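You operate a simulated robot arm through the tools that you are given. There is no shell and no other tool. Be economical: measure what you need, move in short steps, check, and stop when the job is done.

You are at the controls of a simulated two-armed robot. One attempt, no reset.

## Task
On the bare chassis, fit the red steering pin, then set toe A to 1 out.
Fine: the pin goes in the lock block; free the white lever and lock it again; leave toe B.
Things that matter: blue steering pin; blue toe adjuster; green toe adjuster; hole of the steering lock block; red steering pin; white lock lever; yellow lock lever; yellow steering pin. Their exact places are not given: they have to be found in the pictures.

It is judged by the outcome, as a careful person would: the job done as asked, and still so three seconds after it is handed in. It fails if anything else is knocked over, pushed out of place, dropped, spilled or broken.

## Robot
Two 7-joint arms with two-finger parallel grippers on one trunk, on a base that drives. Base frame: it is fixed to the floor where the robot stands at the start and does not move with it; the origin is under the middle of the robot, x ahead of it, y to its left, z up. Lengths are in mm, angles in rad, forces in N, time in s.
The left shoulder is at the start at [70, 163, 1120], the right one opposite. With the tool pointing down near the work surface each hand reaches from about 380 to 880 mm from the robot's upright axis, wherever it stands, measured 20 degrees to its own side. Places, roughly: blue toe adjuster [-1500, 300, 900]; green toe adjuster [-1500, 900, 900]; hole of the steering lock block [-1600, 900, 900]; white lock lever [-1500, 900, 900]; yellow lock lever [-1500, 300, 900]. Payload 3.43 kg a hand.
The TCP of each hand is the grasp point between the finger pads, 34 mm short of the fingertips. In the tool frame z runs along the fingers and y along their closing line. The gripper opens to 128 mm. The fingers are 24 mm wide and 12 mm thick; the gripper's body (48 by 130 mm) begins 96 mm behind the TCP.
Orientation is that of the tool frame in the base frame, as a unit quaternion [x, y, z, w]. With the fingers straight down and closing along the base's y, the tool's x points along the base's -x, its y along +y and its z along -z.

## Interface
- The arms move only by the tool send_rows. It takes "left_moves", "right_moves" or both (then of equal length, played together; a hand with none holds still); each is a list of rows, each a list of 3 entries, a list of its own where there are three numbers: the gripper command, from -1 (shut) to 1 (fully open), values between in proportion, then the shift along the tool's x, y, z in mm, then the turn, a rotation vector about the tool's x, y, z in rad. In form: [[jaw, [tx, ty, tz], [wx, wy, wz]], ...]. A call has 1 to 12 rows; each row is the pose to reach, as a shift and turn from the pose commanded when the call began, along the tool's axes at that moment. Rows are played at 5 a second. More than 50 mm and 0.15 rad between two rows, or a gripper value outside its range, and nothing of the call is played. A pose out of reach is approached as far as the arm can. The call stops where the force on the tool passes 90 N (or 10 N more than at its start, if that is more) or the arm is blocked; 0.2 s more then pass. Each finger travels about 153 mm/s and halts on what it meets, pressing with about 33 N; the grip force reading is that of the motor and also rises with nothing between the fingers. The clock runs only during rows and for 0.2 s after the last one: add rows that repeat a pose to give the fingers time. It gives the time, the measured TCP pose, the force on the tool (base axes), the opening and the grip force at its end, in the units of the frame above (readings bear some noise), with the torque about the TCP (base axes, N m) and any sound that the robot's microphone picked up.
- Cameras (640 x 400 px; columns grow to the right, rows downward): "scene" is now at [129.2, -50.4, 1359.6]; the picture's right is [-0.55, -0.83, 0.00], its down [-0.37, 0.25, -0.89] and it looks along [0.74, -0.49, -0.45] (base axes); focal length 258 px, centre (320, 200). "left" rides on the left gripper at [76, 11, -160] in its tool frame; the picture's right is [-0.15, 0.99, 0.00], its down [-0.88, -0.13, -0.46] and it looks along [-0.45, -0.07, 0.89] (tool axes); focal length 234 px, centre (320, 200). "right" rides on the right gripper at [76, -11, -160] in its tool frame; the picture's right is [0.15, 0.99, 0.00], its down [-0.88, 0.13, -0.46] and it looks along [-0.45, 0.07, 0.89] (tool axes); focal length 234 px, centre (320, 200).
- capture(camera): a new picture of that camera. The clock stands still meanwhile.
- move_column(by): slides the trunk up (or, below 0, down) by that many mm; the arms and the scene camera ride with it, the base frame stays. It gives what a move gives, with no picture.
- drive_base(legs): drives the robot by 1 to 6 legs, each [ahead, left, turn to the left] in mm, mm and rad, along the robot's own axes; the way and the turn of a leg run together, so that a leg with both is an arc; at most 1500 mm and 3.142 rad a leg. The arms and the cameras ride along, it lands a little off, and it stops where it bumps. It gives what a move gives.
- pan_tilt(pan, tilt): turns the head with the scene camera to pan (to the left, within 1.501 rad either way) and tilt (down, from -0.506 to 1.204), counted from straight ahead of the robot. It gives what a move gives.
- measure_at(camera, pixels): for up to 12 pixels [column, row] of the newest picture of that camera ("zoom" is the newest enlarged one), the place [x, y, z] in the base frame of the surface seen there, good to about 2 mm. The clock stands still meanwhile.
- enlarge(camera, box): a new picture of the part [left, top, right, bottom] of that camera's present view, enlarged. The clock stands still meanwhile.
- sign_off(): hands the job in; it is judged then, once.

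Keep the steps short. Do not move on a guess: measure, check each grasp and each placing, and mend mistakes. In all there are 80 turns and 70 pictures (those below and enlarged ones count). Leave the grippers open and the arms clear of the work at the hand-in unless told otherwise, and finish with a single line.

The tools are called after "Emit:" as a command line: name --argument value ..., lists and objects as JSON in quotes. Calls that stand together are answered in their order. send_rows: Moves the arms, as the interface text tells. Its arguments: {"type":"object","properties":{"left_moves":{"type":"array"},"right_moves":{"type":"array"}},"required":[]} The other tools are called the same way: move_column (by) slides the trunk up or down; drive_base (legs) drives the base; pan_tilt (pan, tilt) turns the head that bears the scene camera; capture (camera) takes a picture; measure_at (camera, pixels) gives the place of the surface under pixels of a picture; enlarge (camera, box) takes an enlarged picture of a part of a camera's view; sign_off () hands the job in.

At the start:

```text
t: 0.0
left_tcp_pos: [599.9, -39.7, 1140.8]
left_tcp_rot: [-0.001, 1.0, 0.0, 0.0]
left_contact_force: [-0.3, -0.3, 0.4]
left_torque: [-0.03, 0.01, 0.01]
left_width: 128.1
left_gripper_force: 0.1
right_tcp_pos: [403.7, -510.4, 1144.3]
right_tcp_rot: [0.0, 1.0, 0.0, 0.0]
right_contact_force: [1.0, 0.1, -0.2]
right_torque: [-0.02, -0.02, -0.01]
right_width: 128.0
right_gripper_force: 0.1
trunk travel left (down, up): [-600.0, 340.0]
robot x, y, heading: [0.5, -2.0, -0.001]
head pan, tilt: [-0.586, 0.466]
```

scene: 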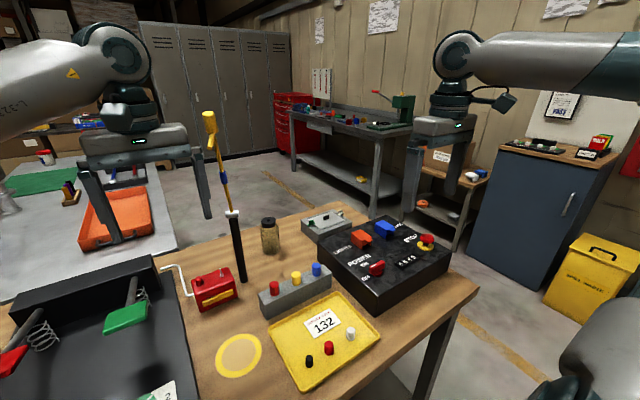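
right: 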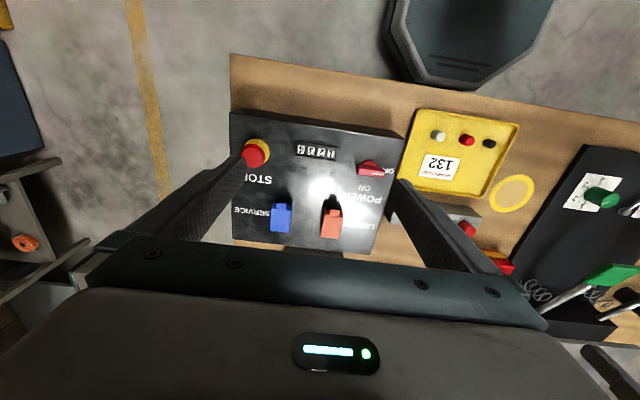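
left: 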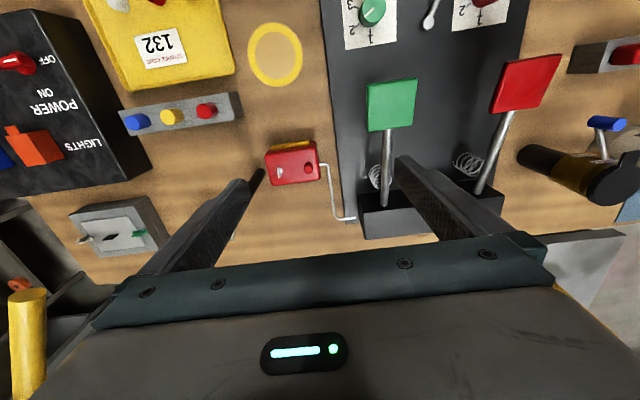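

I see a grey rack with red, yellow and blue pins near (295,285). I'll enlarge it and measure the pins.

Emit:
enlarge --camera "scene" --box '[230, 180, 390, 330]'

Emit:
measure_at --camera "scene" --pixels '[[273, 276], [295, 275], [316, 268], [295, 300], [262, 298], [331, 275], [340, 345]]'

Emit:
enlarge --camera "left" --box '[100, 70, 340, 220]'

```text
2.67 times, centred on (310, 255) of scene
```

zoom: 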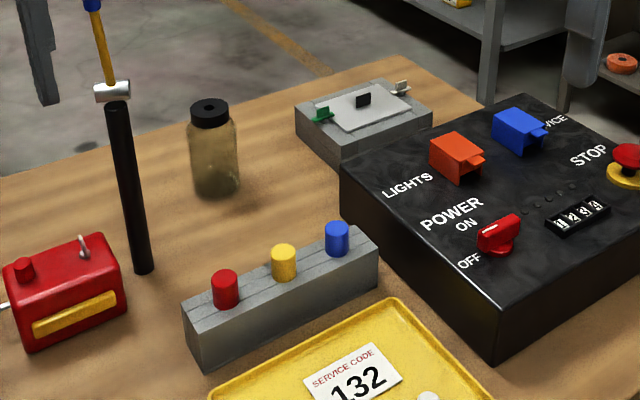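

```text
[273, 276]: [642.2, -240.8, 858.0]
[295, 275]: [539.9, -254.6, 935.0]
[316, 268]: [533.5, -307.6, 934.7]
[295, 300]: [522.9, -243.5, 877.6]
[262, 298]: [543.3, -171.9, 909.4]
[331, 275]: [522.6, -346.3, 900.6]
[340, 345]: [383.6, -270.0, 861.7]
```

```text
2.67 times, centred on (220, 145) of left
```

zoom: 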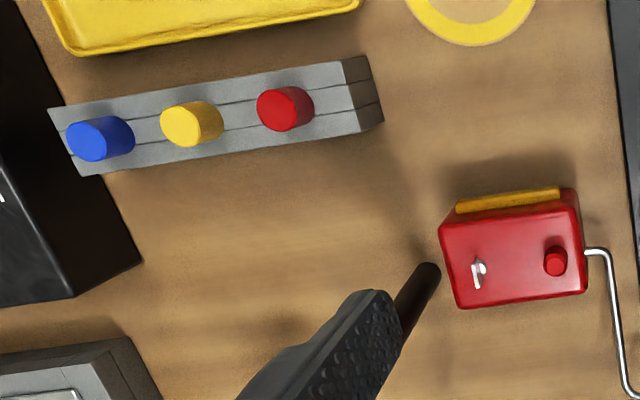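

Measuring the red pin's head and the rack in the left zoom.

Emit:
measure_at --camera "zoom" --pixels '[[285, 106], [270, 108], [300, 112], [193, 122], [105, 140], [325, 95], [345, 108], [362, 80], [328, 125], [240, 100], [400, 250], [420, 270]]'

Emit:
measure_at --camera "scene" --pixels '[[274, 272], [235, 212], [235, 270], [208, 115], [270, 225]]'

```text
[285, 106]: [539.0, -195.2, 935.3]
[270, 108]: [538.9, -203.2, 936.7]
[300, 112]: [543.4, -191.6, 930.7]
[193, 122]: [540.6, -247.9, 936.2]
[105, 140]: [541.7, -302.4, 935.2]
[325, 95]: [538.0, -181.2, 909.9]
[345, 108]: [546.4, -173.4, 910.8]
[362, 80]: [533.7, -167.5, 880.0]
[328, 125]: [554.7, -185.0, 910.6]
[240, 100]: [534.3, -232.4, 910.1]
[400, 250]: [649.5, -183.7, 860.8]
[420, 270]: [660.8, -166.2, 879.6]
```

```text
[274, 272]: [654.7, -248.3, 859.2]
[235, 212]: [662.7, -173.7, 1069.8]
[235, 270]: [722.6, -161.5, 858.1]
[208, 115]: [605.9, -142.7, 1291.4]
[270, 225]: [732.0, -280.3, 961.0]
```

Before moving, I'll look left and right for free space and the chassis behind.

Emit:
pan_tilt --pan 1.5 --tilt 0.4

Emit:
capture --camera "scene"

Emit:
pan_tilt --pan 0.0 --tilt 0.4

Emit:
capture --camera "scene"

```text
t: 2.0
left_tcp_pos: [600.0, -39.2, 1140.2]
left_tcp_rot: [0.0, 1.0, 0.0, 0.0]
left_contact_force: [0.7, 0.1, 0.1]
left_torque: [0.06, 0.0, -0.01]
left_width: 127.9
left_gripper_force: 0.0
right_tcp_pos: [403.2, -510.8, 1144.1]
right_tcp_rot: [0.001, 1.0, 0.0, 0.0]
right_contact_force: [-1.2, 0.3, 0.1]
right_torque: [0.0, 0.01, -0.02]
right_width: 127.8
right_gripper_force: 0.1
trunk travel left (down, up): [-600.0, 340.0]
robot x, y, heading: [-3.3, 1.0, -0.005]
head pan, tilt: [1.499, 0.4]
```

```text
64 pictures are left
```

scene: 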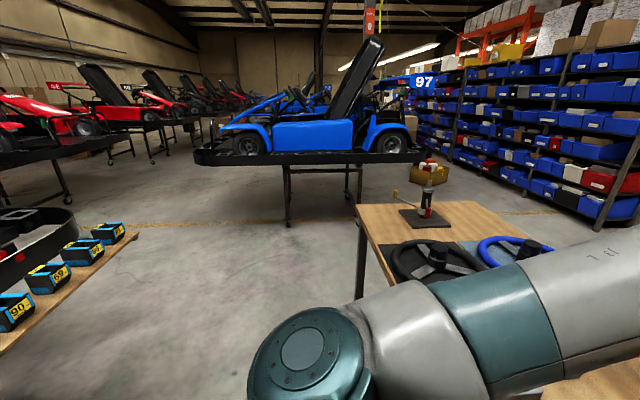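

```text
t: 3.6
left_tcp_pos: [600.2, -38.6, 1140.6]
left_tcp_rot: [0.0, 1.0, 0.0, 0.0]
left_contact_force: [-0.1, -1.0, 0.3]
left_torque: [-0.04, 0.03, -0.01]
left_width: 128.1
left_gripper_force: 0.1
right_tcp_pos: [405.1, -511.4, 1144.8]
right_tcp_rot: [-0.001, 1.0, 0.0, 0.0]
right_contact_force: [0.2, -0.4, 0.7]
right_torque: [0.0, -0.04, 0.04]
right_width: 127.8
right_gripper_force: 0.0
trunk travel left (down, up): [-600.0, 340.0]
robot x, y, heading: [-2.0, 0.0, -0.003]
head pan, tilt: [0.0, 0.4]
```

```text
63 pictures are left
```

scene: 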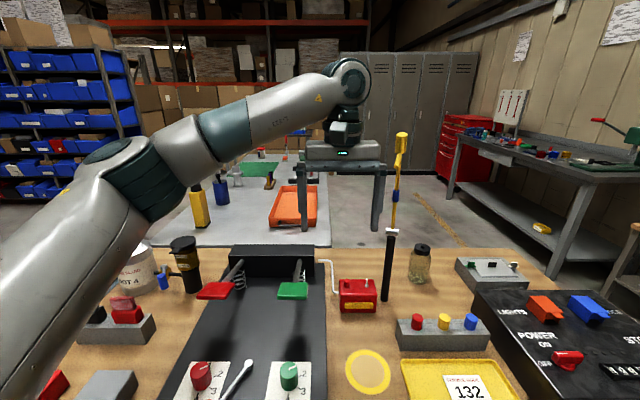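

Measuring the tall post, pins and left-hand stuff in this view.

Emit:
measure_at --camera "scene" --pixels '[[402, 137], [399, 155], [395, 185], [392, 220], [388, 245], [386, 280], [385, 297], [417, 318], [444, 317], [470, 317], [352, 110], [345, 80]]'

Emit:
enlarge --camera "scene" --box '[340, 120, 500, 220]'

Emit:
enlarge --camera "scene" --box '[320, 220, 500, 340]'

```text
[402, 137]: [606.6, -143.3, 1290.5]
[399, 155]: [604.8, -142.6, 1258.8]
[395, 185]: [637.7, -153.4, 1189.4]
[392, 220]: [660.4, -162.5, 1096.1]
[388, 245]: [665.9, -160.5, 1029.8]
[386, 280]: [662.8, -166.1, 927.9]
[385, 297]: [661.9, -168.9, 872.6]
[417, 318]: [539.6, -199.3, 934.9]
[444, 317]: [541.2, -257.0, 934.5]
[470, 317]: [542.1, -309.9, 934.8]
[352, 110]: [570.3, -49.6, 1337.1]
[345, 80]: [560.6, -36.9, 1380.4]
```

```text
4.00 times, centred on (420, 170) of scene
```

zoom: 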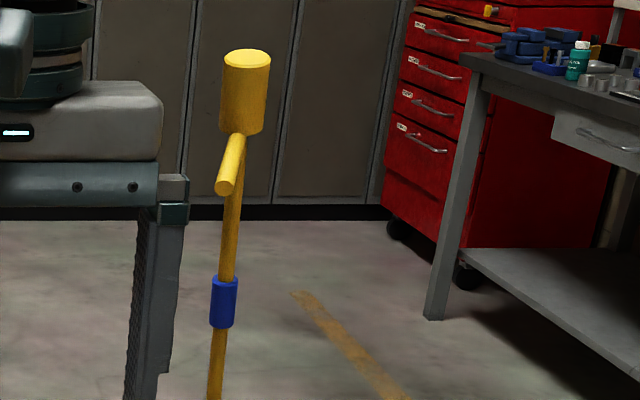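

```text
3.33 times, centred on (410, 280) of scene
```

zoom: 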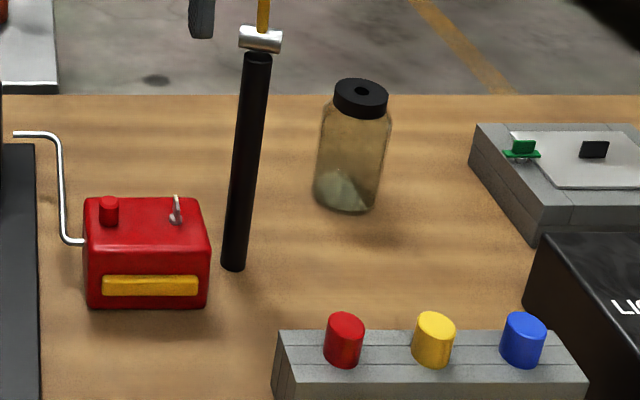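

The red pin's head is at about (540,-198), top z 935. The rack top is at 910 and the neighbouring pin is 55 mm away. The leaning lever's post is at x≥600. I'll bring the right hand over the pin with a narrow opening and move the left hand aside.

Emit:
send_rows --right_moves '[[0.5, [-17, 39, 0], [0, 0, 0]], [0, [-34, 78, 0], [0, 0, 0]], [-0.28, [-51, 117, 0], [0, 0, 0]], [-0.28, [-68, 156, 0], [0, 0, 0]], [-0.28, [-85, 195, 0], [0, 0, 0]], [-0.28, [-102, 234, 0], [0, 0, 0]], [-0.28, [-119, 273, 0], [0, 0, 0]], [-0.28, [-136, 313, 0], [0, 0, 0]], [-0.28, [-136, 313, 0], [0, 0, 0]]]' --left_moves '[[1, [0, 40, 0], [0, 0, 0]], [1, [0, 80, 0], [0, 0, 0]], [1, [0, 120, 0], [0, 0, 0]], [1, [0, 160, 0], [0, 0, 0]], [1, [0, 200, 0], [0, 0, 0]], [1, [0, 200, 0], [0, 0, 0]], [1, [0, 200, 0], [0, 0, 0]], [1, [0, 200, 0], [0, 0, 0]], [1, [0, 200, 0], [0, 0, 0]]]'

Emit:
capture --camera "right"

```text
t: 5.6
left_tcp_pos: [599.0, 160.8, 1141.3]
left_tcp_rot: [0.0, 1.0, 0.0, 0.001]
left_contact_force: [-0.8, -0.4, -0.5]
left_torque: [0.02, 0.0, -0.01]
left_width: 128.2
left_gripper_force: 0.0
right_tcp_pos: [537.0, -197.3, 1143.7]
right_tcp_rot: [0.0, 1.0, 0.0, 0.001]
right_contact_force: [-1.4, 0.4, 0.5]
right_torque: [0.01, -0.02, -0.02]
right_width: 46.2
right_gripper_force: 0.1
trunk travel left (down, up): [-600.0, 340.0]
robot x, y, heading: [-0.6, -0.8, -0.0]
head pan, tilt: [0.0, 0.4]
```

```text
60 pictures are left
```

right: 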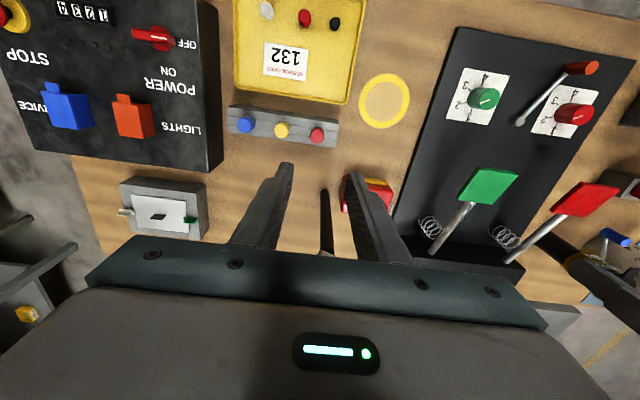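

Checking the pin's place from the right camera at (317,134).

Emit:
measure_at --camera "right" --pixels '[[317, 132], [315, 136], [320, 135], [282, 129], [246, 124]]'

Emit:
enlarge --camera "right" --box '[220, 90, 380, 190]'

```text
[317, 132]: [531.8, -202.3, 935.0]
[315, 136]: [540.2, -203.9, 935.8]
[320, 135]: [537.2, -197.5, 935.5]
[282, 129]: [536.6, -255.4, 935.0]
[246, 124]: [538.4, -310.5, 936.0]
```

```text
4.00 times, centred on (300, 140) of right
```

zoom: 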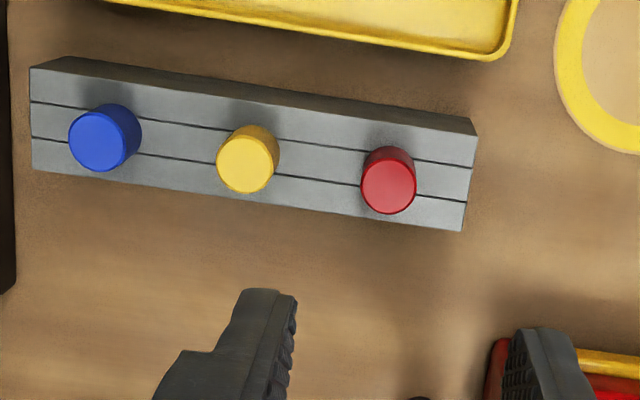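

Emit:
measure_at --camera "zoom" --pixels '[[389, 187], [365, 187], [413, 187], [389, 163], [389, 210], [248, 165], [221, 165], [275, 165]]'

```text
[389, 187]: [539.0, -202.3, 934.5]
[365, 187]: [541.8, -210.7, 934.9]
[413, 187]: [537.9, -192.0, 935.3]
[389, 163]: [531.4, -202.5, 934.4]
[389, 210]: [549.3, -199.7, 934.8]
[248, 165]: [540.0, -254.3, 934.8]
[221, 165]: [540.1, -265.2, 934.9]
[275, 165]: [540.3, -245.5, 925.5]
```

The red pin's centre is (540,-201.5) and it is 22 mm across. I'll descend with about a 41 mm opening to TCP z≈947, with the tips just above the rack.

Emit:
send_rows --right_moves '[[-0.36, [-3, -4, 30], [0, 0, 0]], [-0.36, [-3, -4, 75], [0, 0, 0]], [-0.36, [-3, -4, 120], [0, 0, 0]], [-0.36, [-3, -4, 150], [0, 0, 0]], [-0.36, [-3, -4, 165], [0, 0, 0]], [-0.36, [-3, -4, 165], [0, 0, 0]]]'

Emit:
capture --camera "right"

Emit:
enlarge --camera "scene" --box '[340, 200, 500, 360]'

```text
t: 7.0
left_tcp_pos: [599.4, 161.7, 1139.2]
left_tcp_rot: [0.0, 1.0, 0.0, -0.001]
left_contact_force: [-0.5, 0.1, -0.3]
left_torque: [0.0, 0.0, -0.01]
left_width: 128.0
left_gripper_force: 0.0
right_tcp_pos: [542.3, -201.6, 979.0]
right_tcp_rot: [0.0, 1.0, 0.0, 0.001]
right_contact_force: [-1.0, 1.2, 0.6]
right_torque: [-0.02, 0.03, -0.03]
right_width: 41.0
right_gripper_force: 0.1
trunk travel left (down, up): [-600.0, 340.0]
robot x, y, heading: [0.7, 3.2, -0.002]
head pan, tilt: [0.0, 0.4]
```

```text
58 pictures are left
```

right: 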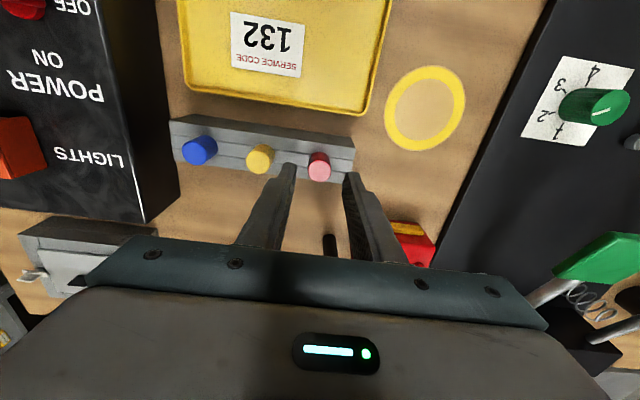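

```text
2.50 times, centred on (420, 280) of scene
```

zoom: 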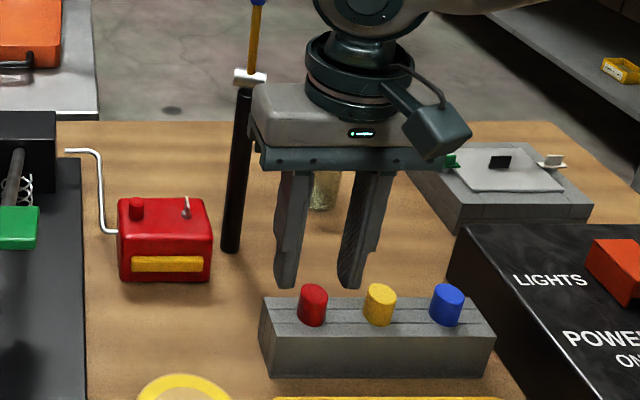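

Fingers straddle the red pin. Down 32 mm and close.

Emit:
send_rows --right_moves '[[-0.36, [0, 0, 16], [0, 0, 0]], [-0.36, [1, 0, 32], [0, 0, 0]], [-0.36, [1, 0, 32], [0, 0, 0]], [-1, [1, 0, 32], [0, 0, 0]], [-1, [1, 0, 32], [0, 0, 0]], [-1, [1, 0, 32], [0, 0, 0]]]'

Emit:
capture --camera "right"

```text
t: 8.4
left_tcp_pos: [599.6, 160.4, 1140.6]
left_tcp_rot: [-0.001, 1.0, -0.001, 0.001]
left_contact_force: [0.1, -0.6, 0.4]
left_torque: [0.0, 0.01, -0.05]
left_width: 128.0
left_gripper_force: 0.1
right_tcp_pos: [541.3, -200.8, 946.8]
right_tcp_rot: [0.0, 1.0, 0.001, 0.0]
right_contact_force: [-0.5, 0.2, 0.1]
right_torque: [-0.02, 0.0, 0.02]
right_width: 20.2
right_gripper_force: 33.0
trunk travel left (down, up): [-600.0, 340.0]
robot x, y, heading: [0.0, 1.9, 0.002]
head pan, tilt: [0.0, 0.4]
```

```text
56 pictures are left
```

right: 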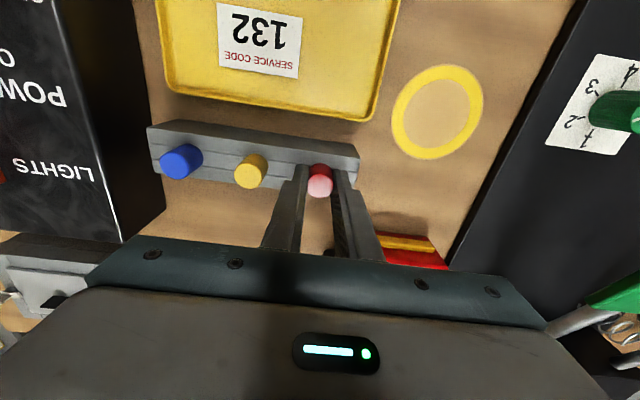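

Gripped at 20.2 mm. Lifting straight up by 200 mm.

Emit:
send_rows --right_moves '[[-1, [0, 0, -15], [0, 0, 0]], [-1, [0, 0, -40], [0, 0, 0]], [-1, [0, 0, -80], [0, 0, 0]], [-1, [0, 0, -120], [0, 0, 0]], [-1, [0, 0, -160], [0, 0, 0]], [-1, [0, 0, -200], [0, 0, 0]], [-1, [0, 0, -200], [0, 0, 0]]]'

Emit:
capture --camera "scene"

```text
t: 10.0
left_tcp_pos: [599.0, 161.1, 1140.8]
left_tcp_rot: [-0.001, 1.0, 0.0, -0.001]
left_contact_force: [0.1, -0.4, 0.2]
left_torque: [0.0, 0.03, 0.01]
left_width: 128.1
left_gripper_force: 0.1
right_tcp_pos: [543.3, -202.1, 1145.9]
right_tcp_rot: [0.0, 1.0, 0.0, -0.001]
right_contact_force: [0.5, 0.0, 0.1]
right_torque: [0.0, 0.0, 0.01]
right_width: 20.3
right_gripper_force: 32.8
trunk travel left (down, up): [-600.0, 340.0]
robot x, y, heading: [0.3, 0.2, 0.001]
head pan, tilt: [0.0, 0.4]
```

```text
55 pictures are left
```

scene: 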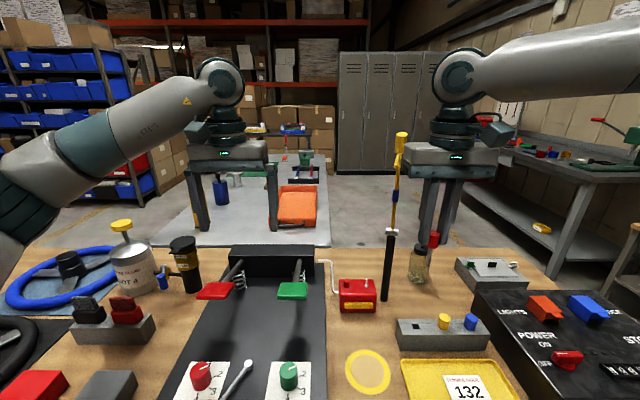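

The pin is out. A closer look at it in the hand.

Emit:
enlarge --camera "scene" --box '[385, 190, 485, 290]'

Emit:
measure_at --camera "scene" --pixels '[[433, 239], [433, 248], [402, 150]]'

```text
4.00 times, centred on (435, 240) of scene
```

zoom: 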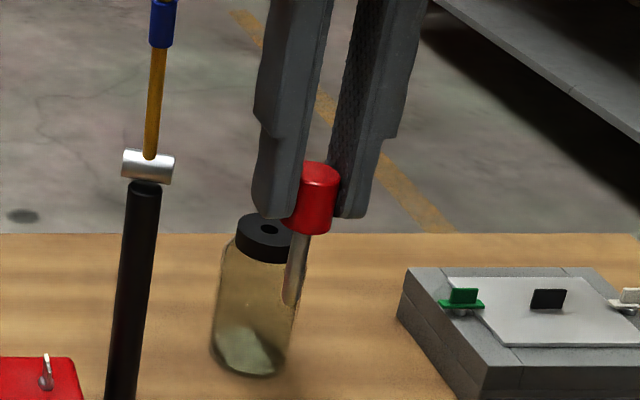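

```text
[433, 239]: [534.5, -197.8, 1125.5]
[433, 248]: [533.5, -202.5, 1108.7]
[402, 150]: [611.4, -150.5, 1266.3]
```

Measuring the shank's lower end on the zoom.

Emit:
measure_at --camera "zoom" --pixels '[[296, 245], [293, 270], [291, 290], [290, 298], [289, 303], [318, 175], [312, 225]]'

```text
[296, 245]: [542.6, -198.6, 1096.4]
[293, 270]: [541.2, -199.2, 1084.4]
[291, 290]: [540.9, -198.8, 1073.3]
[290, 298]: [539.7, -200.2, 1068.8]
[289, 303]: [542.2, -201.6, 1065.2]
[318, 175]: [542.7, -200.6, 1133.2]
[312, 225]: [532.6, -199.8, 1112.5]
```

The pin has a 20 mm head and an 8–9 mm shank whose tip is about 81 mm below the TCP. I'll back off 400 mm, clear of the table and lever, then look left and behind.

Emit:
drive_base --legs '[[-400, 0, 0]]'

Emit:
pan_tilt --pan 1.5 --tilt 0.6

Emit:
capture --camera "scene"

```text
t: 12.5
left_tcp_pos: [200.5, 161.5, 1140.4]
left_tcp_rot: [0.0, 1.0, 0.0, 0.0]
left_contact_force: [-0.4, 0.3, 0.1]
left_torque: [-0.03, -0.02, 0.02]
left_width: 127.9
left_gripper_force: 0.0
right_tcp_pos: [145.3, -201.2, 1146.5]
right_tcp_rot: [0.001, 1.0, -0.001, 0.0]
right_contact_force: [0.7, -0.2, -1.0]
right_torque: [0.01, 0.02, 0.01]
right_width: 20.2
right_gripper_force: 33.0
trunk travel left (down, up): [-600.0, 340.0]
robot x, y, heading: [-399.1, 0.3, 0.003]
head pan, tilt: [0.0, 0.4]
```

```text
t: 14.1
left_tcp_pos: [199.7, 162.6, 1141.9]
left_tcp_rot: [0.001, 1.0, 0.001, -0.001]
left_contact_force: [-0.7, -0.1, 0.0]
left_torque: [-0.02, 0.02, -0.01]
left_width: 127.9
left_gripper_force: 0.0
right_tcp_pos: [144.7, -201.5, 1146.0]
right_tcp_rot: [0.0, 1.0, 0.0, 0.0]
right_contact_force: [-0.7, -0.3, -1.1]
right_torque: [-0.01, -0.05, 0.02]
right_width: 20.1
right_gripper_force: 33.2
trunk travel left (down, up): [-600.0, 340.0]
robot x, y, heading: [-395.5, -2.9, 0.004]
head pan, tilt: [1.499, 0.6]
```

```text
53 pictures are left
```

scene: 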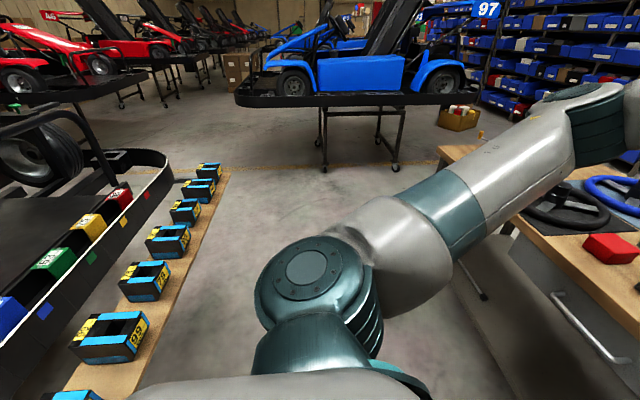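

Measuring the battery bench's edge and heights.

Emit:
measure_at --camera "scene" --pixels '[[228, 172], [180, 280], [140, 370], [110, 345], [160, 160], [60, 285], [120, 225], [208, 168], [90, 160], [60, 130]]'

Emit:
pan_tilt --pan -1.5 --tilt 0.6

Emit:
capture --camera "scene"

```text
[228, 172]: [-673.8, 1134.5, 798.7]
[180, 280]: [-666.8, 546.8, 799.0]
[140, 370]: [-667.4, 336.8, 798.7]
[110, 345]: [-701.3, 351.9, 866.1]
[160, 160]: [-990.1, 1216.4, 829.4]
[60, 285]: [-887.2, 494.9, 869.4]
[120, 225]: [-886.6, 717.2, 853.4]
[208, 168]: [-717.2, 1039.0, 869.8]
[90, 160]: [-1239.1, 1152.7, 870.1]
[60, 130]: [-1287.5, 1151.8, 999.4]
```

```text
t: 16.7
left_tcp_pos: [200.7, 161.9, 1141.3]
left_tcp_rot: [0.0, 1.0, -0.001, 0.0]
left_contact_force: [0.4, 0.2, -0.4]
left_torque: [0.03, 0.04, -0.01]
left_width: 127.9
left_gripper_force: 0.1
right_tcp_pos: [144.3, -200.4, 1146.0]
right_tcp_rot: [0.0, 1.0, 0.0, 0.001]
right_contact_force: [1.1, -0.6, -0.3]
right_torque: [0.01, 0.0, -0.03]
right_width: 20.4
right_gripper_force: 32.9
trunk travel left (down, up): [-600.0, 340.0]
robot x, y, heading: [-398.4, 3.1, 0.003]
head pan, tilt: [-1.499, 0.6]
```

```text
52 pictures are left
```

scene: 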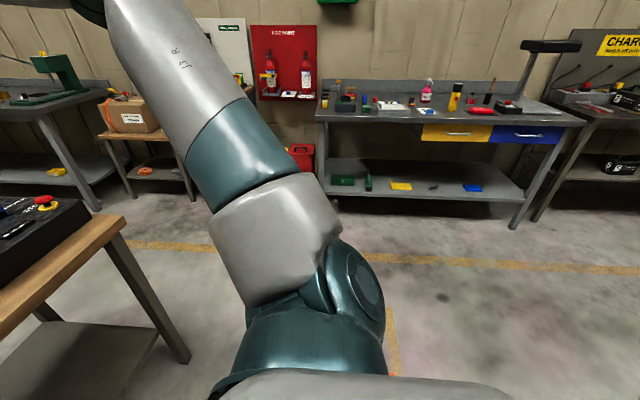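

The battery strip's front edge is x≈-667 at z≈800, with rails behind it. I'll move ahead 200 mm, raise the trunk a little and turn around to the left.

Emit:
move_column --by 150

Emit:
drive_base --legs '[[200, 0, 0], [0, 0, 1.57]]'

Emit:
pan_tilt --pan 1.3 --tilt 0.5

Emit:
capture --camera "scene"

```text
t: 18.4
left_tcp_pos: [200.6, 162.5, 1291.3]
left_tcp_rot: [0.0, 1.0, 0.0, 0.0]
left_contact_force: [0.6, 0.2, -0.2]
left_torque: [-0.03, -0.03, -0.04]
left_width: 127.9
left_gripper_force: 0.1
right_tcp_pos: [144.6, -201.6, 1296.3]
right_tcp_rot: [0.001, 1.0, 0.0, -0.001]
right_contact_force: [0.9, 0.0, -0.4]
right_torque: [-0.01, 0.0, 0.01]
right_width: 20.2
right_gripper_force: 32.5
trunk travel left (down, up): [-750.0, 190.0]
robot x, y, heading: [-396.0, -2.7, -0.0]
head pan, tilt: [-1.499, 0.6]
```

```text
t: 23.9
left_tcp_pos: [-364.2, 598.9, 1291.3]
left_tcp_rot: [0.709, -0.705, 0.0, 0.0]
left_contact_force: [0.5, 0.5, -0.1]
left_torque: [-0.01, -0.02, -0.01]
left_width: 128.1
left_gripper_force: 0.0
right_tcp_pos: [-0.9, 544.5, 1296.6]
right_tcp_rot: [0.709, -0.705, -0.001, 0.0]
right_contact_force: [0.6, 0.4, 0.0]
right_torque: [0.03, 0.03, -0.01]
right_width: 20.5
right_gripper_force: 32.9
trunk travel left (down, up): [-750.0, 190.0]
robot x, y, heading: [-195.6, -0.5, 1.573]
head pan, tilt: [-1.499, 0.6]
```

```text
t: 26.3
left_tcp_pos: [-363.4, 598.6, 1290.1]
left_tcp_rot: [0.709, -0.705, -0.001, 0.0]
left_contact_force: [-0.7, -0.5, -0.6]
left_torque: [0.0, 0.0, -0.01]
left_width: 128.2
left_gripper_force: 0.0
right_tcp_pos: [-0.9, 545.3, 1296.6]
right_tcp_rot: [0.709, -0.705, 0.0, 0.0]
right_contact_force: [0.6, 0.3, 0.1]
right_torque: [-0.03, -0.01, 0.01]
right_width: 19.9
right_gripper_force: 33.3
trunk travel left (down, up): [-750.0, 190.0]
robot x, y, heading: [-197.9, -5.6, 1.581]
head pan, tilt: [1.3, 0.499]
```

```text
51 pictures are left
```

scene: 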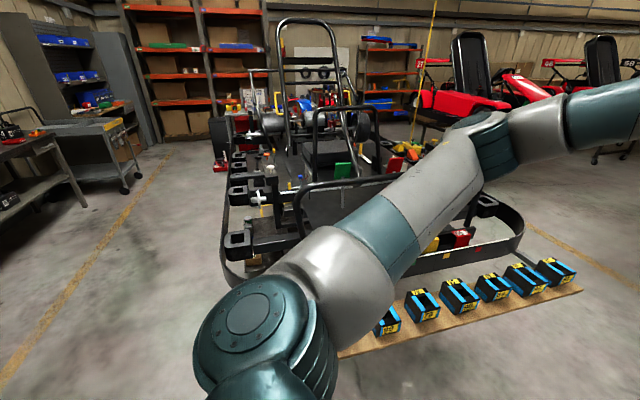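

The bare chassis is ahead. Enlarging it.

Emit:
enlarge --camera "scene" --box '[200, 70, 500, 260]'

Emit:
measure_at --camera "scene" --pixels '[[340, 170], [395, 163], [270, 160], [262, 197], [300, 180], [330, 60], [222, 260], [225, 200], [520, 230], [490, 200], [215, 165], [300, 220]]'

```text
2.11 times, centred on (350, 165) of scene
```

zoom: 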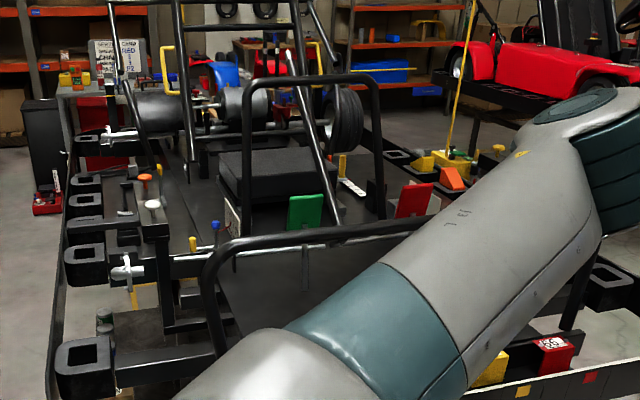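

```text
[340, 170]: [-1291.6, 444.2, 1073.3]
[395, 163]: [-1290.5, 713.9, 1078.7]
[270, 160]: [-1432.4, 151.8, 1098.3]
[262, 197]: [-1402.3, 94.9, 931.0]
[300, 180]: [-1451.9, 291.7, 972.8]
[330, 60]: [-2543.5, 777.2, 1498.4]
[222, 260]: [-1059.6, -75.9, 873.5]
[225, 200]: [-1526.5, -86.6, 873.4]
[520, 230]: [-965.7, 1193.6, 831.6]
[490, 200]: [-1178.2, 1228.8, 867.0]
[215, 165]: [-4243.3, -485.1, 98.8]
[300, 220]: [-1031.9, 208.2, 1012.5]
```

The chassis spans y≈-80..1230, so the side with the white lever is reached from its +y side. I'll look ahead (+y) for room to drive around.

Emit:
pan_tilt --pan 0.55 --tilt 0.35

Emit:
capture --camera "scene"

```text
t: 27.4
left_tcp_pos: [-364.4, 597.1, 1290.1]
left_tcp_rot: [0.709, -0.705, 0.0, 0.0]
left_contact_force: [-0.1, -0.2, 0.2]
left_torque: [0.03, 0.0, -0.02]
left_width: 128.0
left_gripper_force: 0.2
right_tcp_pos: [0.1, 544.4, 1295.4]
right_tcp_rot: [0.709, -0.705, 0.0, 0.0]
right_contact_force: [-0.4, -0.9, -0.7]
right_torque: [0.0, 0.05, -0.02]
right_width: 20.6
right_gripper_force: 33.0
trunk travel left (down, up): [-750.0, 190.0]
robot x, y, heading: [-202.9, 2.1, 1.577]
head pan, tilt: [0.55, 0.351]
```

```text
49 pictures are left
```

scene: 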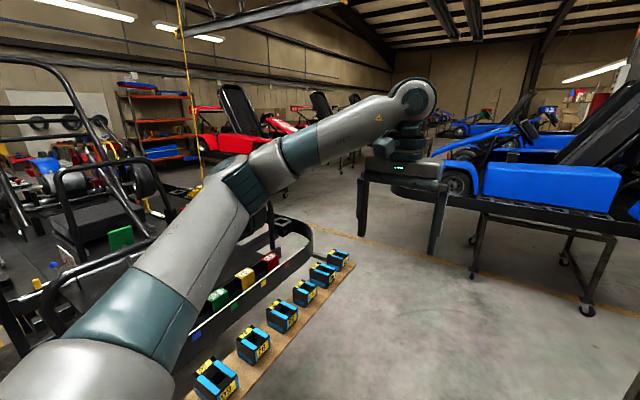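

Measuring the floor gap, the neighbouring kart tables and the hanging yellow cable.

Emit:
measure_at --camera "scene" --pixels '[[475, 265], [585, 310], [445, 195], [640, 235], [400, 280], [355, 185], [188, 100], [196, 170], [350, 262], [290, 195], [380, 240], [260, 155]]'

Emit:
enlarge --camera "scene" --box '[130, 60, 450, 260]'

```text
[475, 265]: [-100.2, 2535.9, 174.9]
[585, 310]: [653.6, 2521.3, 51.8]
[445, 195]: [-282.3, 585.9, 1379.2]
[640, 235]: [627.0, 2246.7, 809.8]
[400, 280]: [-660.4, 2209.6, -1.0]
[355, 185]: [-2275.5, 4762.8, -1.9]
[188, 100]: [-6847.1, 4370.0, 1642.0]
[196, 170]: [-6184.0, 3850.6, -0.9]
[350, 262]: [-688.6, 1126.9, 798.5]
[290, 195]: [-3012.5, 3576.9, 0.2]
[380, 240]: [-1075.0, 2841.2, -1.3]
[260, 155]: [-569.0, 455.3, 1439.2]
```

```text
2.00 times, centred on (290, 160) of scene
```

zoom: 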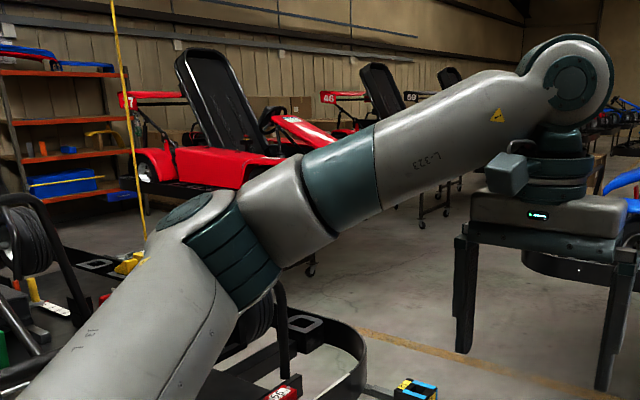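

There's clear floor at y 1230–2250. I'll drive around to the +y side of the chassis, staying out at y≈1850, and turn to face it.

Emit:
drive_base --legs '[[1300, 0, 0], [0, 0, 1.57], [0, -550, 0], [1250, 0, 0], [0, 0, 1.57]]'

Emit:
pan_tilt --pan 0 --tilt 0.5

Emit:
capture --camera "scene"

```text
t: 50.3
left_tcp_pos: [-1303.1, 1254.3, 1292.1]
left_tcp_rot: [0.711, 0.704, -0.001, 0.0]
left_contact_force: [-0.5, 0.2, 0.6]
left_torque: [-0.01, 0.01, 0.02]
left_width: 127.8
left_gripper_force: 0.1
right_tcp_pos: [-1663.5, 1315.0, 1296.2]
right_tcp_rot: [0.711, 0.703, 0.001, 0.0]
right_contact_force: [0.0, -1.7, -1.1]
right_torque: [-0.01, 0.01, -0.01]
right_width: 20.8
right_gripper_force: 33.4
trunk travel left (down, up): [-750.0, 190.0]
robot x, y, heading: [-1459.6, 1857.5, -1.579]
head pan, tilt: [0.55, 0.351]
```

```text
t: 51.3
left_tcp_pos: [-1301.0, 1254.8, 1290.5]
left_tcp_rot: [0.711, 0.703, 0.0, 0.0]
left_contact_force: [-1.0, 0.1, -0.1]
left_torque: [-0.01, -0.02, 0.01]
left_width: 128.2
left_gripper_force: 0.1
right_tcp_pos: [-1664.5, 1315.9, 1296.6]
right_tcp_rot: [0.711, 0.703, 0.0, 0.0]
right_contact_force: [-0.2, -0.3, 0.3]
right_torque: [-0.02, 0.02, 0.02]
right_width: 20.6
right_gripper_force: 33.5
trunk travel left (down, up): [-750.0, 190.0]
robot x, y, heading: [-1459.9, 1855.9, -1.577]
head pan, tilt: [0.0, 0.499]
```

```text
47 pictures are left
```

scene: 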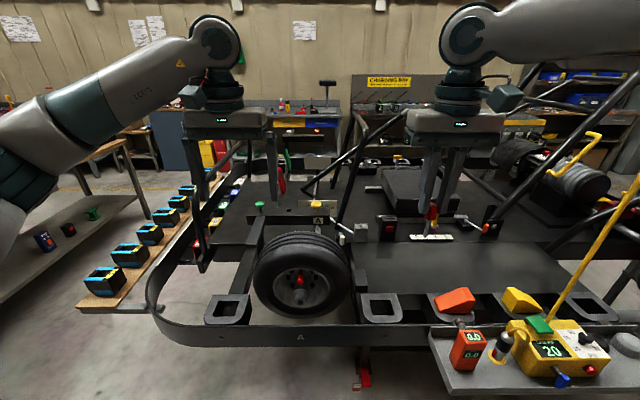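

Facing the chassis now. I see a green knob at (260,205), plate "A" at (318,205) and a white lever at (353,230). Enlarging.

Emit:
enlarge --camera "scene" --box '[230, 140, 470, 290]'

Emit:
enlarge --camera "left" --box '[0, 0, 640, 400]'

Emit:
enlarge --camera "right" --box '[0, 0, 640, 400]'

```text
2.67 times, centred on (350, 215) of scene
```

zoom: 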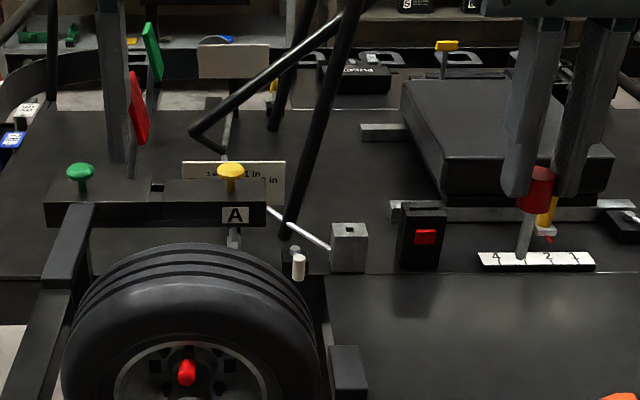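

```text
1.00 times, centred on (320, 200) of left (not enlarged: the box is as wide or as high as the picture)
```

zoom: 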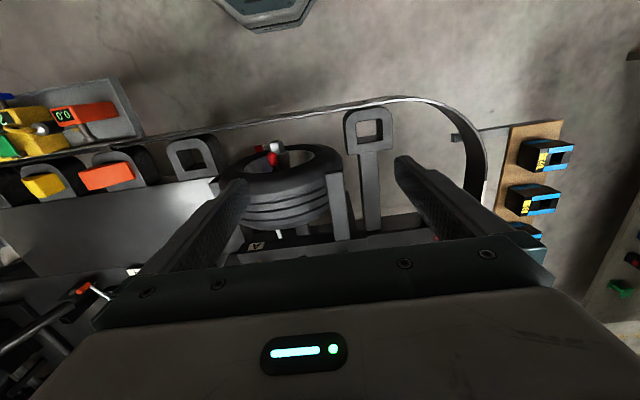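

```text
1.00 times, centred on (320, 200) of right (not enlarged: the box is as wide or as high as the picture)
```

zoom: 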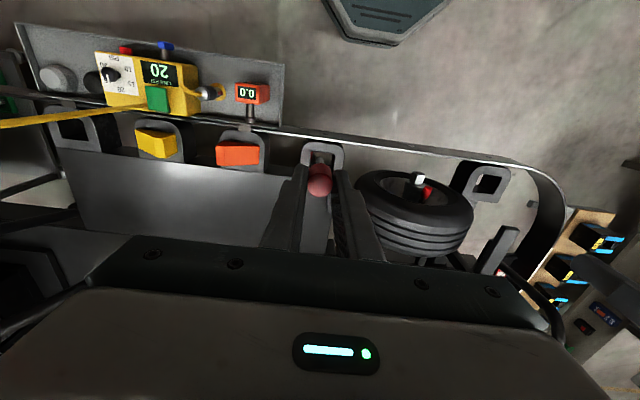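

Measuring those features in the scene picture.

Emit:
measure_at --camera "scene" --pixels '[[260, 203], [260, 211], [316, 203], [317, 208], [318, 220], [342, 240], [340, 233], [361, 226], [361, 235], [290, 210], [330, 205], [330, 225]]'

Emit:
enlarge --camera "scene" --box '[295, 185, 385, 255]'

Emit:
enlarge --camera "scene" --box '[245, 180, 335, 250]'

```text
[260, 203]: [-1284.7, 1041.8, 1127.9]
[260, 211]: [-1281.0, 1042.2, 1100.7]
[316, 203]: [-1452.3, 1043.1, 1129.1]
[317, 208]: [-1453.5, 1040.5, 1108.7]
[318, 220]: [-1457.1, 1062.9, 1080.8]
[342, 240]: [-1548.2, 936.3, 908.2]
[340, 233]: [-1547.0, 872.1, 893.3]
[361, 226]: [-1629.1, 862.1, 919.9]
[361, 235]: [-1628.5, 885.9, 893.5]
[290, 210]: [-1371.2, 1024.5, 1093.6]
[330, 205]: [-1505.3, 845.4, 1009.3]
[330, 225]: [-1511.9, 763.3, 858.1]
```

```text
5.71 times, centred on (340, 220) of scene
```

zoom: 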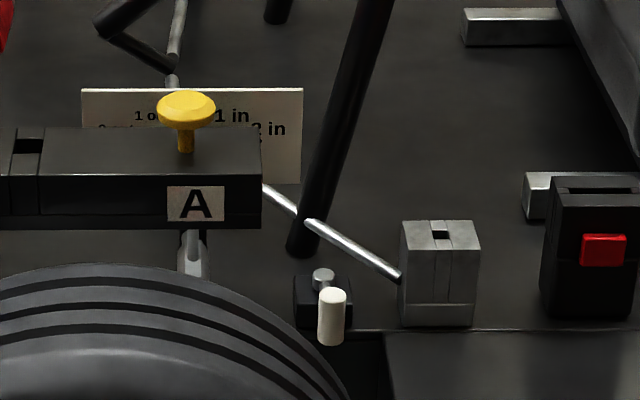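

```text
5.71 times, centred on (290, 215) of scene
```

zoom: 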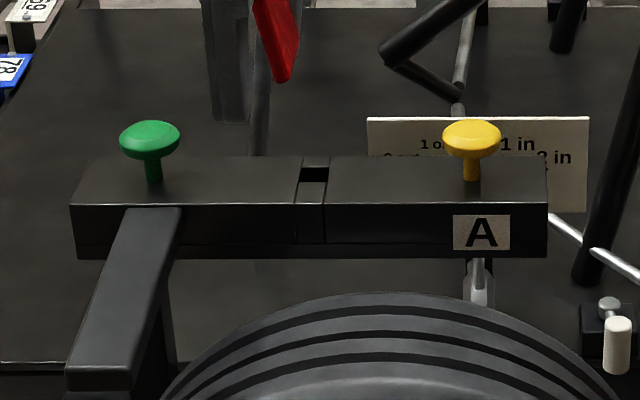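

The green and yellow knobs at z 1128 are on the upright's top bar. The toe adjuster should be lower (z≈900), behind it near the scale plate. Measuring obstacles before moving closer.

Emit:
measure_at --camera "scene" --pixels '[[340, 215], [350, 185], [365, 160], [390, 130], [330, 180], [432, 345], [450, 392], [560, 290], [600, 240], [510, 190], [300, 340], [382, 320]]'

Emit:
measure_at --camera "zoom" --pixels '[[470, 160], [430, 180], [560, 190], [480, 290], [610, 303]]'

```text
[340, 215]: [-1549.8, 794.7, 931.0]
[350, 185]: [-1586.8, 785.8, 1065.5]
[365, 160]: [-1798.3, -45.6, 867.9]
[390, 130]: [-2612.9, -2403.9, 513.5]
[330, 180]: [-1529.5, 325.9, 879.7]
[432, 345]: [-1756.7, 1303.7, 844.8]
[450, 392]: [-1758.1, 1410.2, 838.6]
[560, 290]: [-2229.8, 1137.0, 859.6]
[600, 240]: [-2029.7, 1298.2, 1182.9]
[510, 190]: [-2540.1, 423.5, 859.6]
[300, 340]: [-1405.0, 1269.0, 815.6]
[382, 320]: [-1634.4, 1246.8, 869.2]
```

```text
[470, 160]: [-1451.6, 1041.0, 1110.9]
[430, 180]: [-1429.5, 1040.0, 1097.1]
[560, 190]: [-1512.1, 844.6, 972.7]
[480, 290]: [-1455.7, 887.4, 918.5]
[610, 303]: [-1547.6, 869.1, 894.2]
```

I'll move ahead 230 mm and left 60 mm, then look from the hands and head.

Emit:
drive_base --legs '[[0, 60, 0], [230, 0, 0]]'

Emit:
pan_tilt --pan -0.1 --tilt 0.85

Emit:
capture --camera "scene"

Emit:
capture --camera "left"

```text
t: 53.6
left_tcp_pos: [-1242.6, 1024.6, 1292.5]
left_tcp_rot: [0.71, 0.704, -0.001, 0.001]
left_contact_force: [-0.2, 0.1, -0.2]
left_torque: [0.0, 0.05, -0.01]
left_width: 128.1
left_gripper_force: 0.0
right_tcp_pos: [-1606.1, 1085.4, 1297.3]
right_tcp_rot: [0.711, 0.704, 0.0, 0.0]
right_contact_force: [0.8, -0.5, -0.9]
right_torque: [-0.02, 0.0, 0.0]
right_width: 20.4
right_gripper_force: 32.6
trunk travel left (down, up): [-750.0, 190.0]
robot x, y, heading: [-1401.5, 1626.1, -1.582]
head pan, tilt: [0.0, 0.499]
```

```text
t: 54.4
left_tcp_pos: [-1244.0, 1022.1, 1290.8]
left_tcp_rot: [0.71, 0.704, 0.0, 0.0]
left_contact_force: [-0.2, -0.2, -0.8]
left_torque: [0.01, 0.0, -0.01]
left_width: 128.1
left_gripper_force: 0.0
right_tcp_pos: [-1605.8, 1082.0, 1296.6]
right_tcp_rot: [0.71, 0.704, 0.001, -0.002]
right_contact_force: [-0.2, 0.4, -0.7]
right_torque: [0.03, -0.01, 0.03]
right_width: 20.6
right_gripper_force: 33.3
trunk travel left (down, up): [-750.0, 190.0]
robot x, y, heading: [-1399.7, 1624.5, -1.576]
head pan, tilt: [-0.099, 0.85]
```

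```text
41 pictures are left
```

scene: 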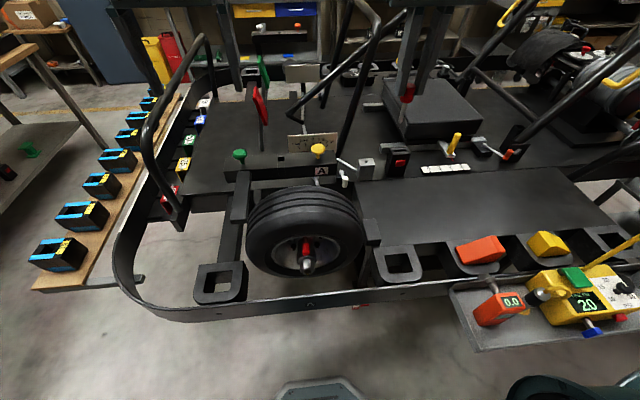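

```text
40 pictures are left
```

left: 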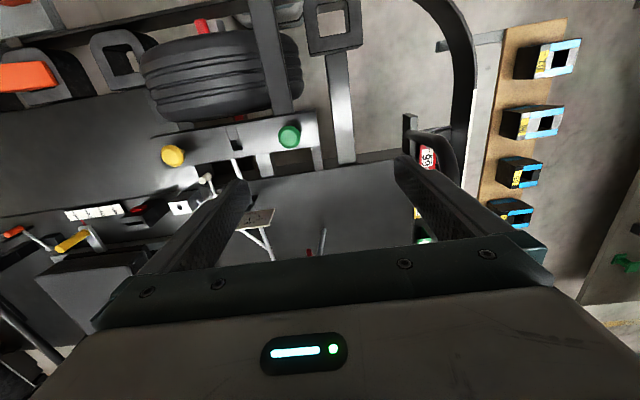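

Enlarging the left view around the upright, lever and block.

Emit:
enlarge --camera "left" --box '[140, 110, 300, 220]'

Emit:
enlarge --camera "scene" --box '[270, 120, 390, 200]'

```text
3.64 times, centred on (220, 165) of left
```

zoom: 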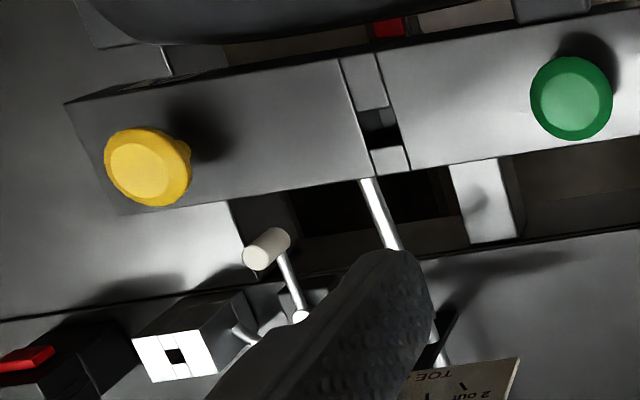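

```text
5.00 times, centred on (330, 160) of scene
```

zoom: 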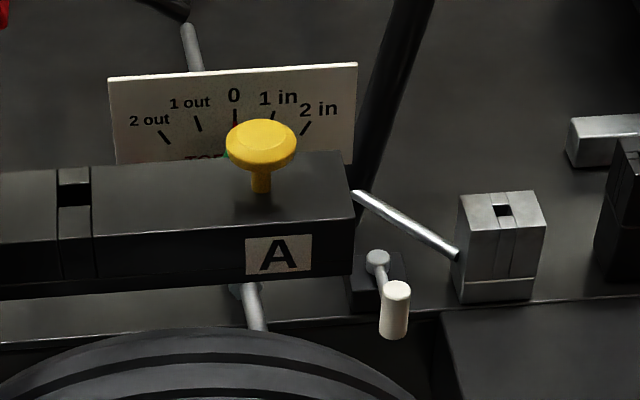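

A TOE dial plate (2 out … 2 in) is behind the yellow knob, with a green thing there. I'll raise the trunk for a clearer view.

Emit:
move_column --by 180

Emit:
enlarge --camera "scene" --box '[260, 120, 400, 220]'

```text
t: 56.4
left_tcp_pos: [-1244.6, 1023.9, 1471.6]
left_tcp_rot: [0.711, 0.704, 0.0, 0.0]
left_contact_force: [0.6, 0.7, -0.5]
left_torque: [0.02, 0.0, 0.0]
left_width: 128.3
left_gripper_force: 0.1
right_tcp_pos: [-1606.0, 1083.6, 1477.3]
right_tcp_rot: [0.71, 0.704, -0.001, 0.001]
right_contact_force: [0.0, 0.5, -0.2]
right_torque: [0.0, -0.04, 0.01]
right_width: 20.4
right_gripper_force: 33.2
trunk travel left (down, up): [-930.0, 10.0]
robot x, y, heading: [-1401.8, 1623.8, -1.579]
head pan, tilt: [-0.099, 0.85]
```

```text
4.00 times, centred on (330, 170) of scene
```

zoom: 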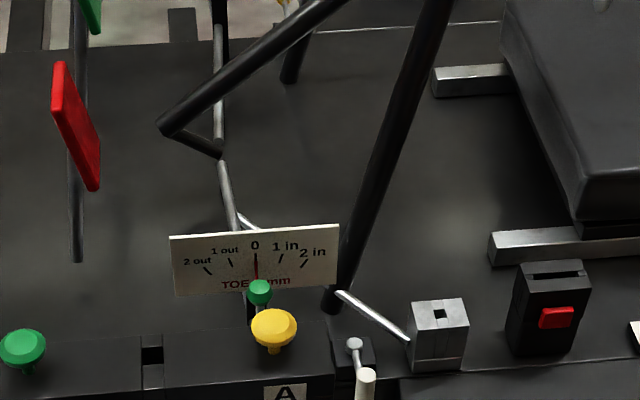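

The green toe adjuster shows at zoom (260,290) in front of the dial, pointer at 0. Measuring it, the lever and the hole.

Emit:
measure_at --camera "zoom" --pixels '[[260, 288], [258, 297], [256, 262], [255, 244], [230, 262], [206, 268], [183, 265], [355, 345], [364, 376], [440, 314], [420, 312], [460, 320]]'

Emit:
enlarge --camera "scene" --box '[295, 170, 355, 215]'

Emit:
enlarge --camera "left" --box '[130, 90, 310, 210]'

```text
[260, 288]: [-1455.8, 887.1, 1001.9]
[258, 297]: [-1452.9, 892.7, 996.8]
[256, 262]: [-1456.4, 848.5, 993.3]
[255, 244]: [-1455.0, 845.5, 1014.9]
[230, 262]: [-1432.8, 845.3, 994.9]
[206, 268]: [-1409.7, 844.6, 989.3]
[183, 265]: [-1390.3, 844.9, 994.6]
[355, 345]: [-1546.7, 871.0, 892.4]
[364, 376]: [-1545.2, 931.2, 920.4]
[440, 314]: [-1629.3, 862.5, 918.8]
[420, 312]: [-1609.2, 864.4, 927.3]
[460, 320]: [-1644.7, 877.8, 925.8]
```

```text
8.89 times, centred on (325, 192) of scene
```

zoom: 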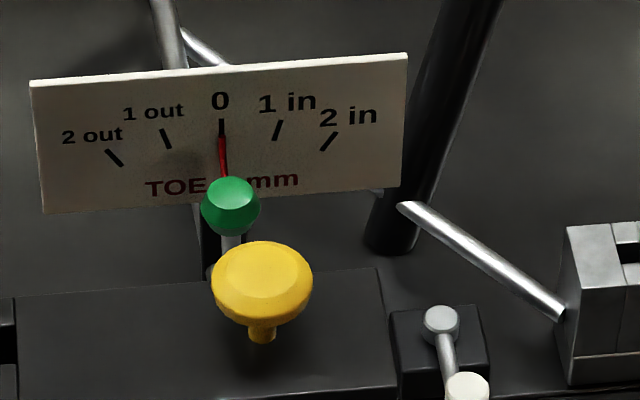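

```text
3.33 times, centred on (220, 150) of left
```

zoom: 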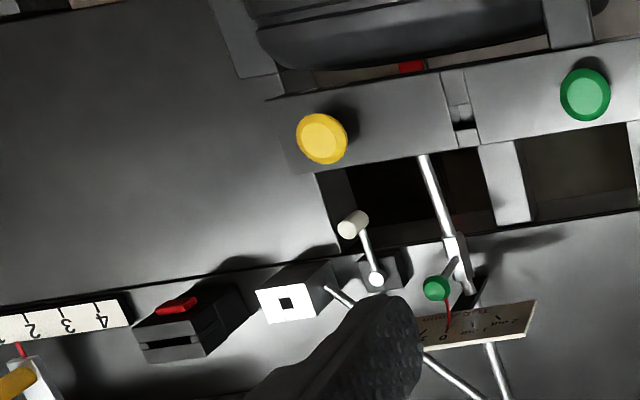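

I understand the parts now:
- **Green toe lever:** its knob is at (-1455,888,1000). It pivots at about z 925, with "1 out" about 19° toward +x.
- **White lever:** its pivot is at (-1547,871,892) and its handle at (-1545,931,920).
- **Lock block hole:** it is near (-1629,870,926).

I'll lower the trunk again and measure the leaning hoop near the block.

Emit:
move_column --by -180

Emit:
capture --camera "scene"

Emit:
measure_at --camera "scene" --pixels '[[350, 130], [358, 110], [366, 85], [372, 60], [378, 40], [376, 20], [340, 62], [300, 105], [405, 40], [163, 195], [150, 120], [195, 50]]'

```text
t: 58.4
left_tcp_pos: [-1244.2, 1023.4, 1291.5]
left_tcp_rot: [0.71, 0.704, 0.001, 0.0]
left_contact_force: [-1.4, -0.8, -0.5]
left_torque: [0.01, 0.02, -0.02]
left_width: 128.1
left_gripper_force: 0.1
right_tcp_pos: [-1606.3, 1082.9, 1295.9]
right_tcp_rot: [0.71, 0.704, 0.0, 0.0]
right_contact_force: [0.1, 0.4, -0.1]
right_torque: [-0.01, 0.03, 0.01]
right_width: 20.6
right_gripper_force: 32.6
trunk travel left (down, up): [-750.0, 190.0]
robot x, y, heading: [-1401.1, 1623.8, -1.58]
head pan, tilt: [-0.099, 0.85]
```

```text
34 pictures are left
```

scene: 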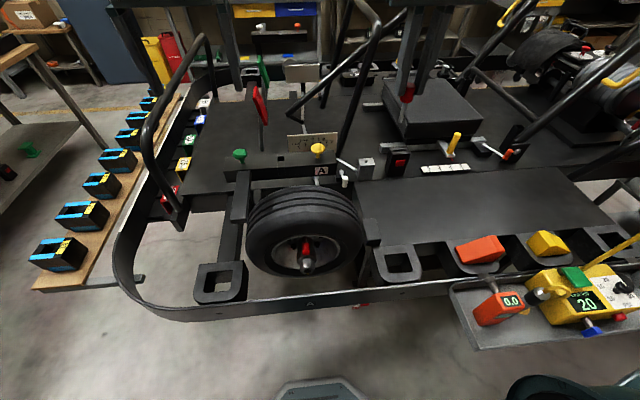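

```text
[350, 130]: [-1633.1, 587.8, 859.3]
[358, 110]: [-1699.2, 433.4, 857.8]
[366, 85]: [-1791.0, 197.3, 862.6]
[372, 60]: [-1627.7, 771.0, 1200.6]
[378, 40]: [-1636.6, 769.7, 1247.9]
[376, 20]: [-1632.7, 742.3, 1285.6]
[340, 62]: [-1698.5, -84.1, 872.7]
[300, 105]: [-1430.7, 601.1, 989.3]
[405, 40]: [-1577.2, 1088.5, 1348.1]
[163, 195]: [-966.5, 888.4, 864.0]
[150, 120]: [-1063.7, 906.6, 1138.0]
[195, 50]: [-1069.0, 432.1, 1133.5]
```

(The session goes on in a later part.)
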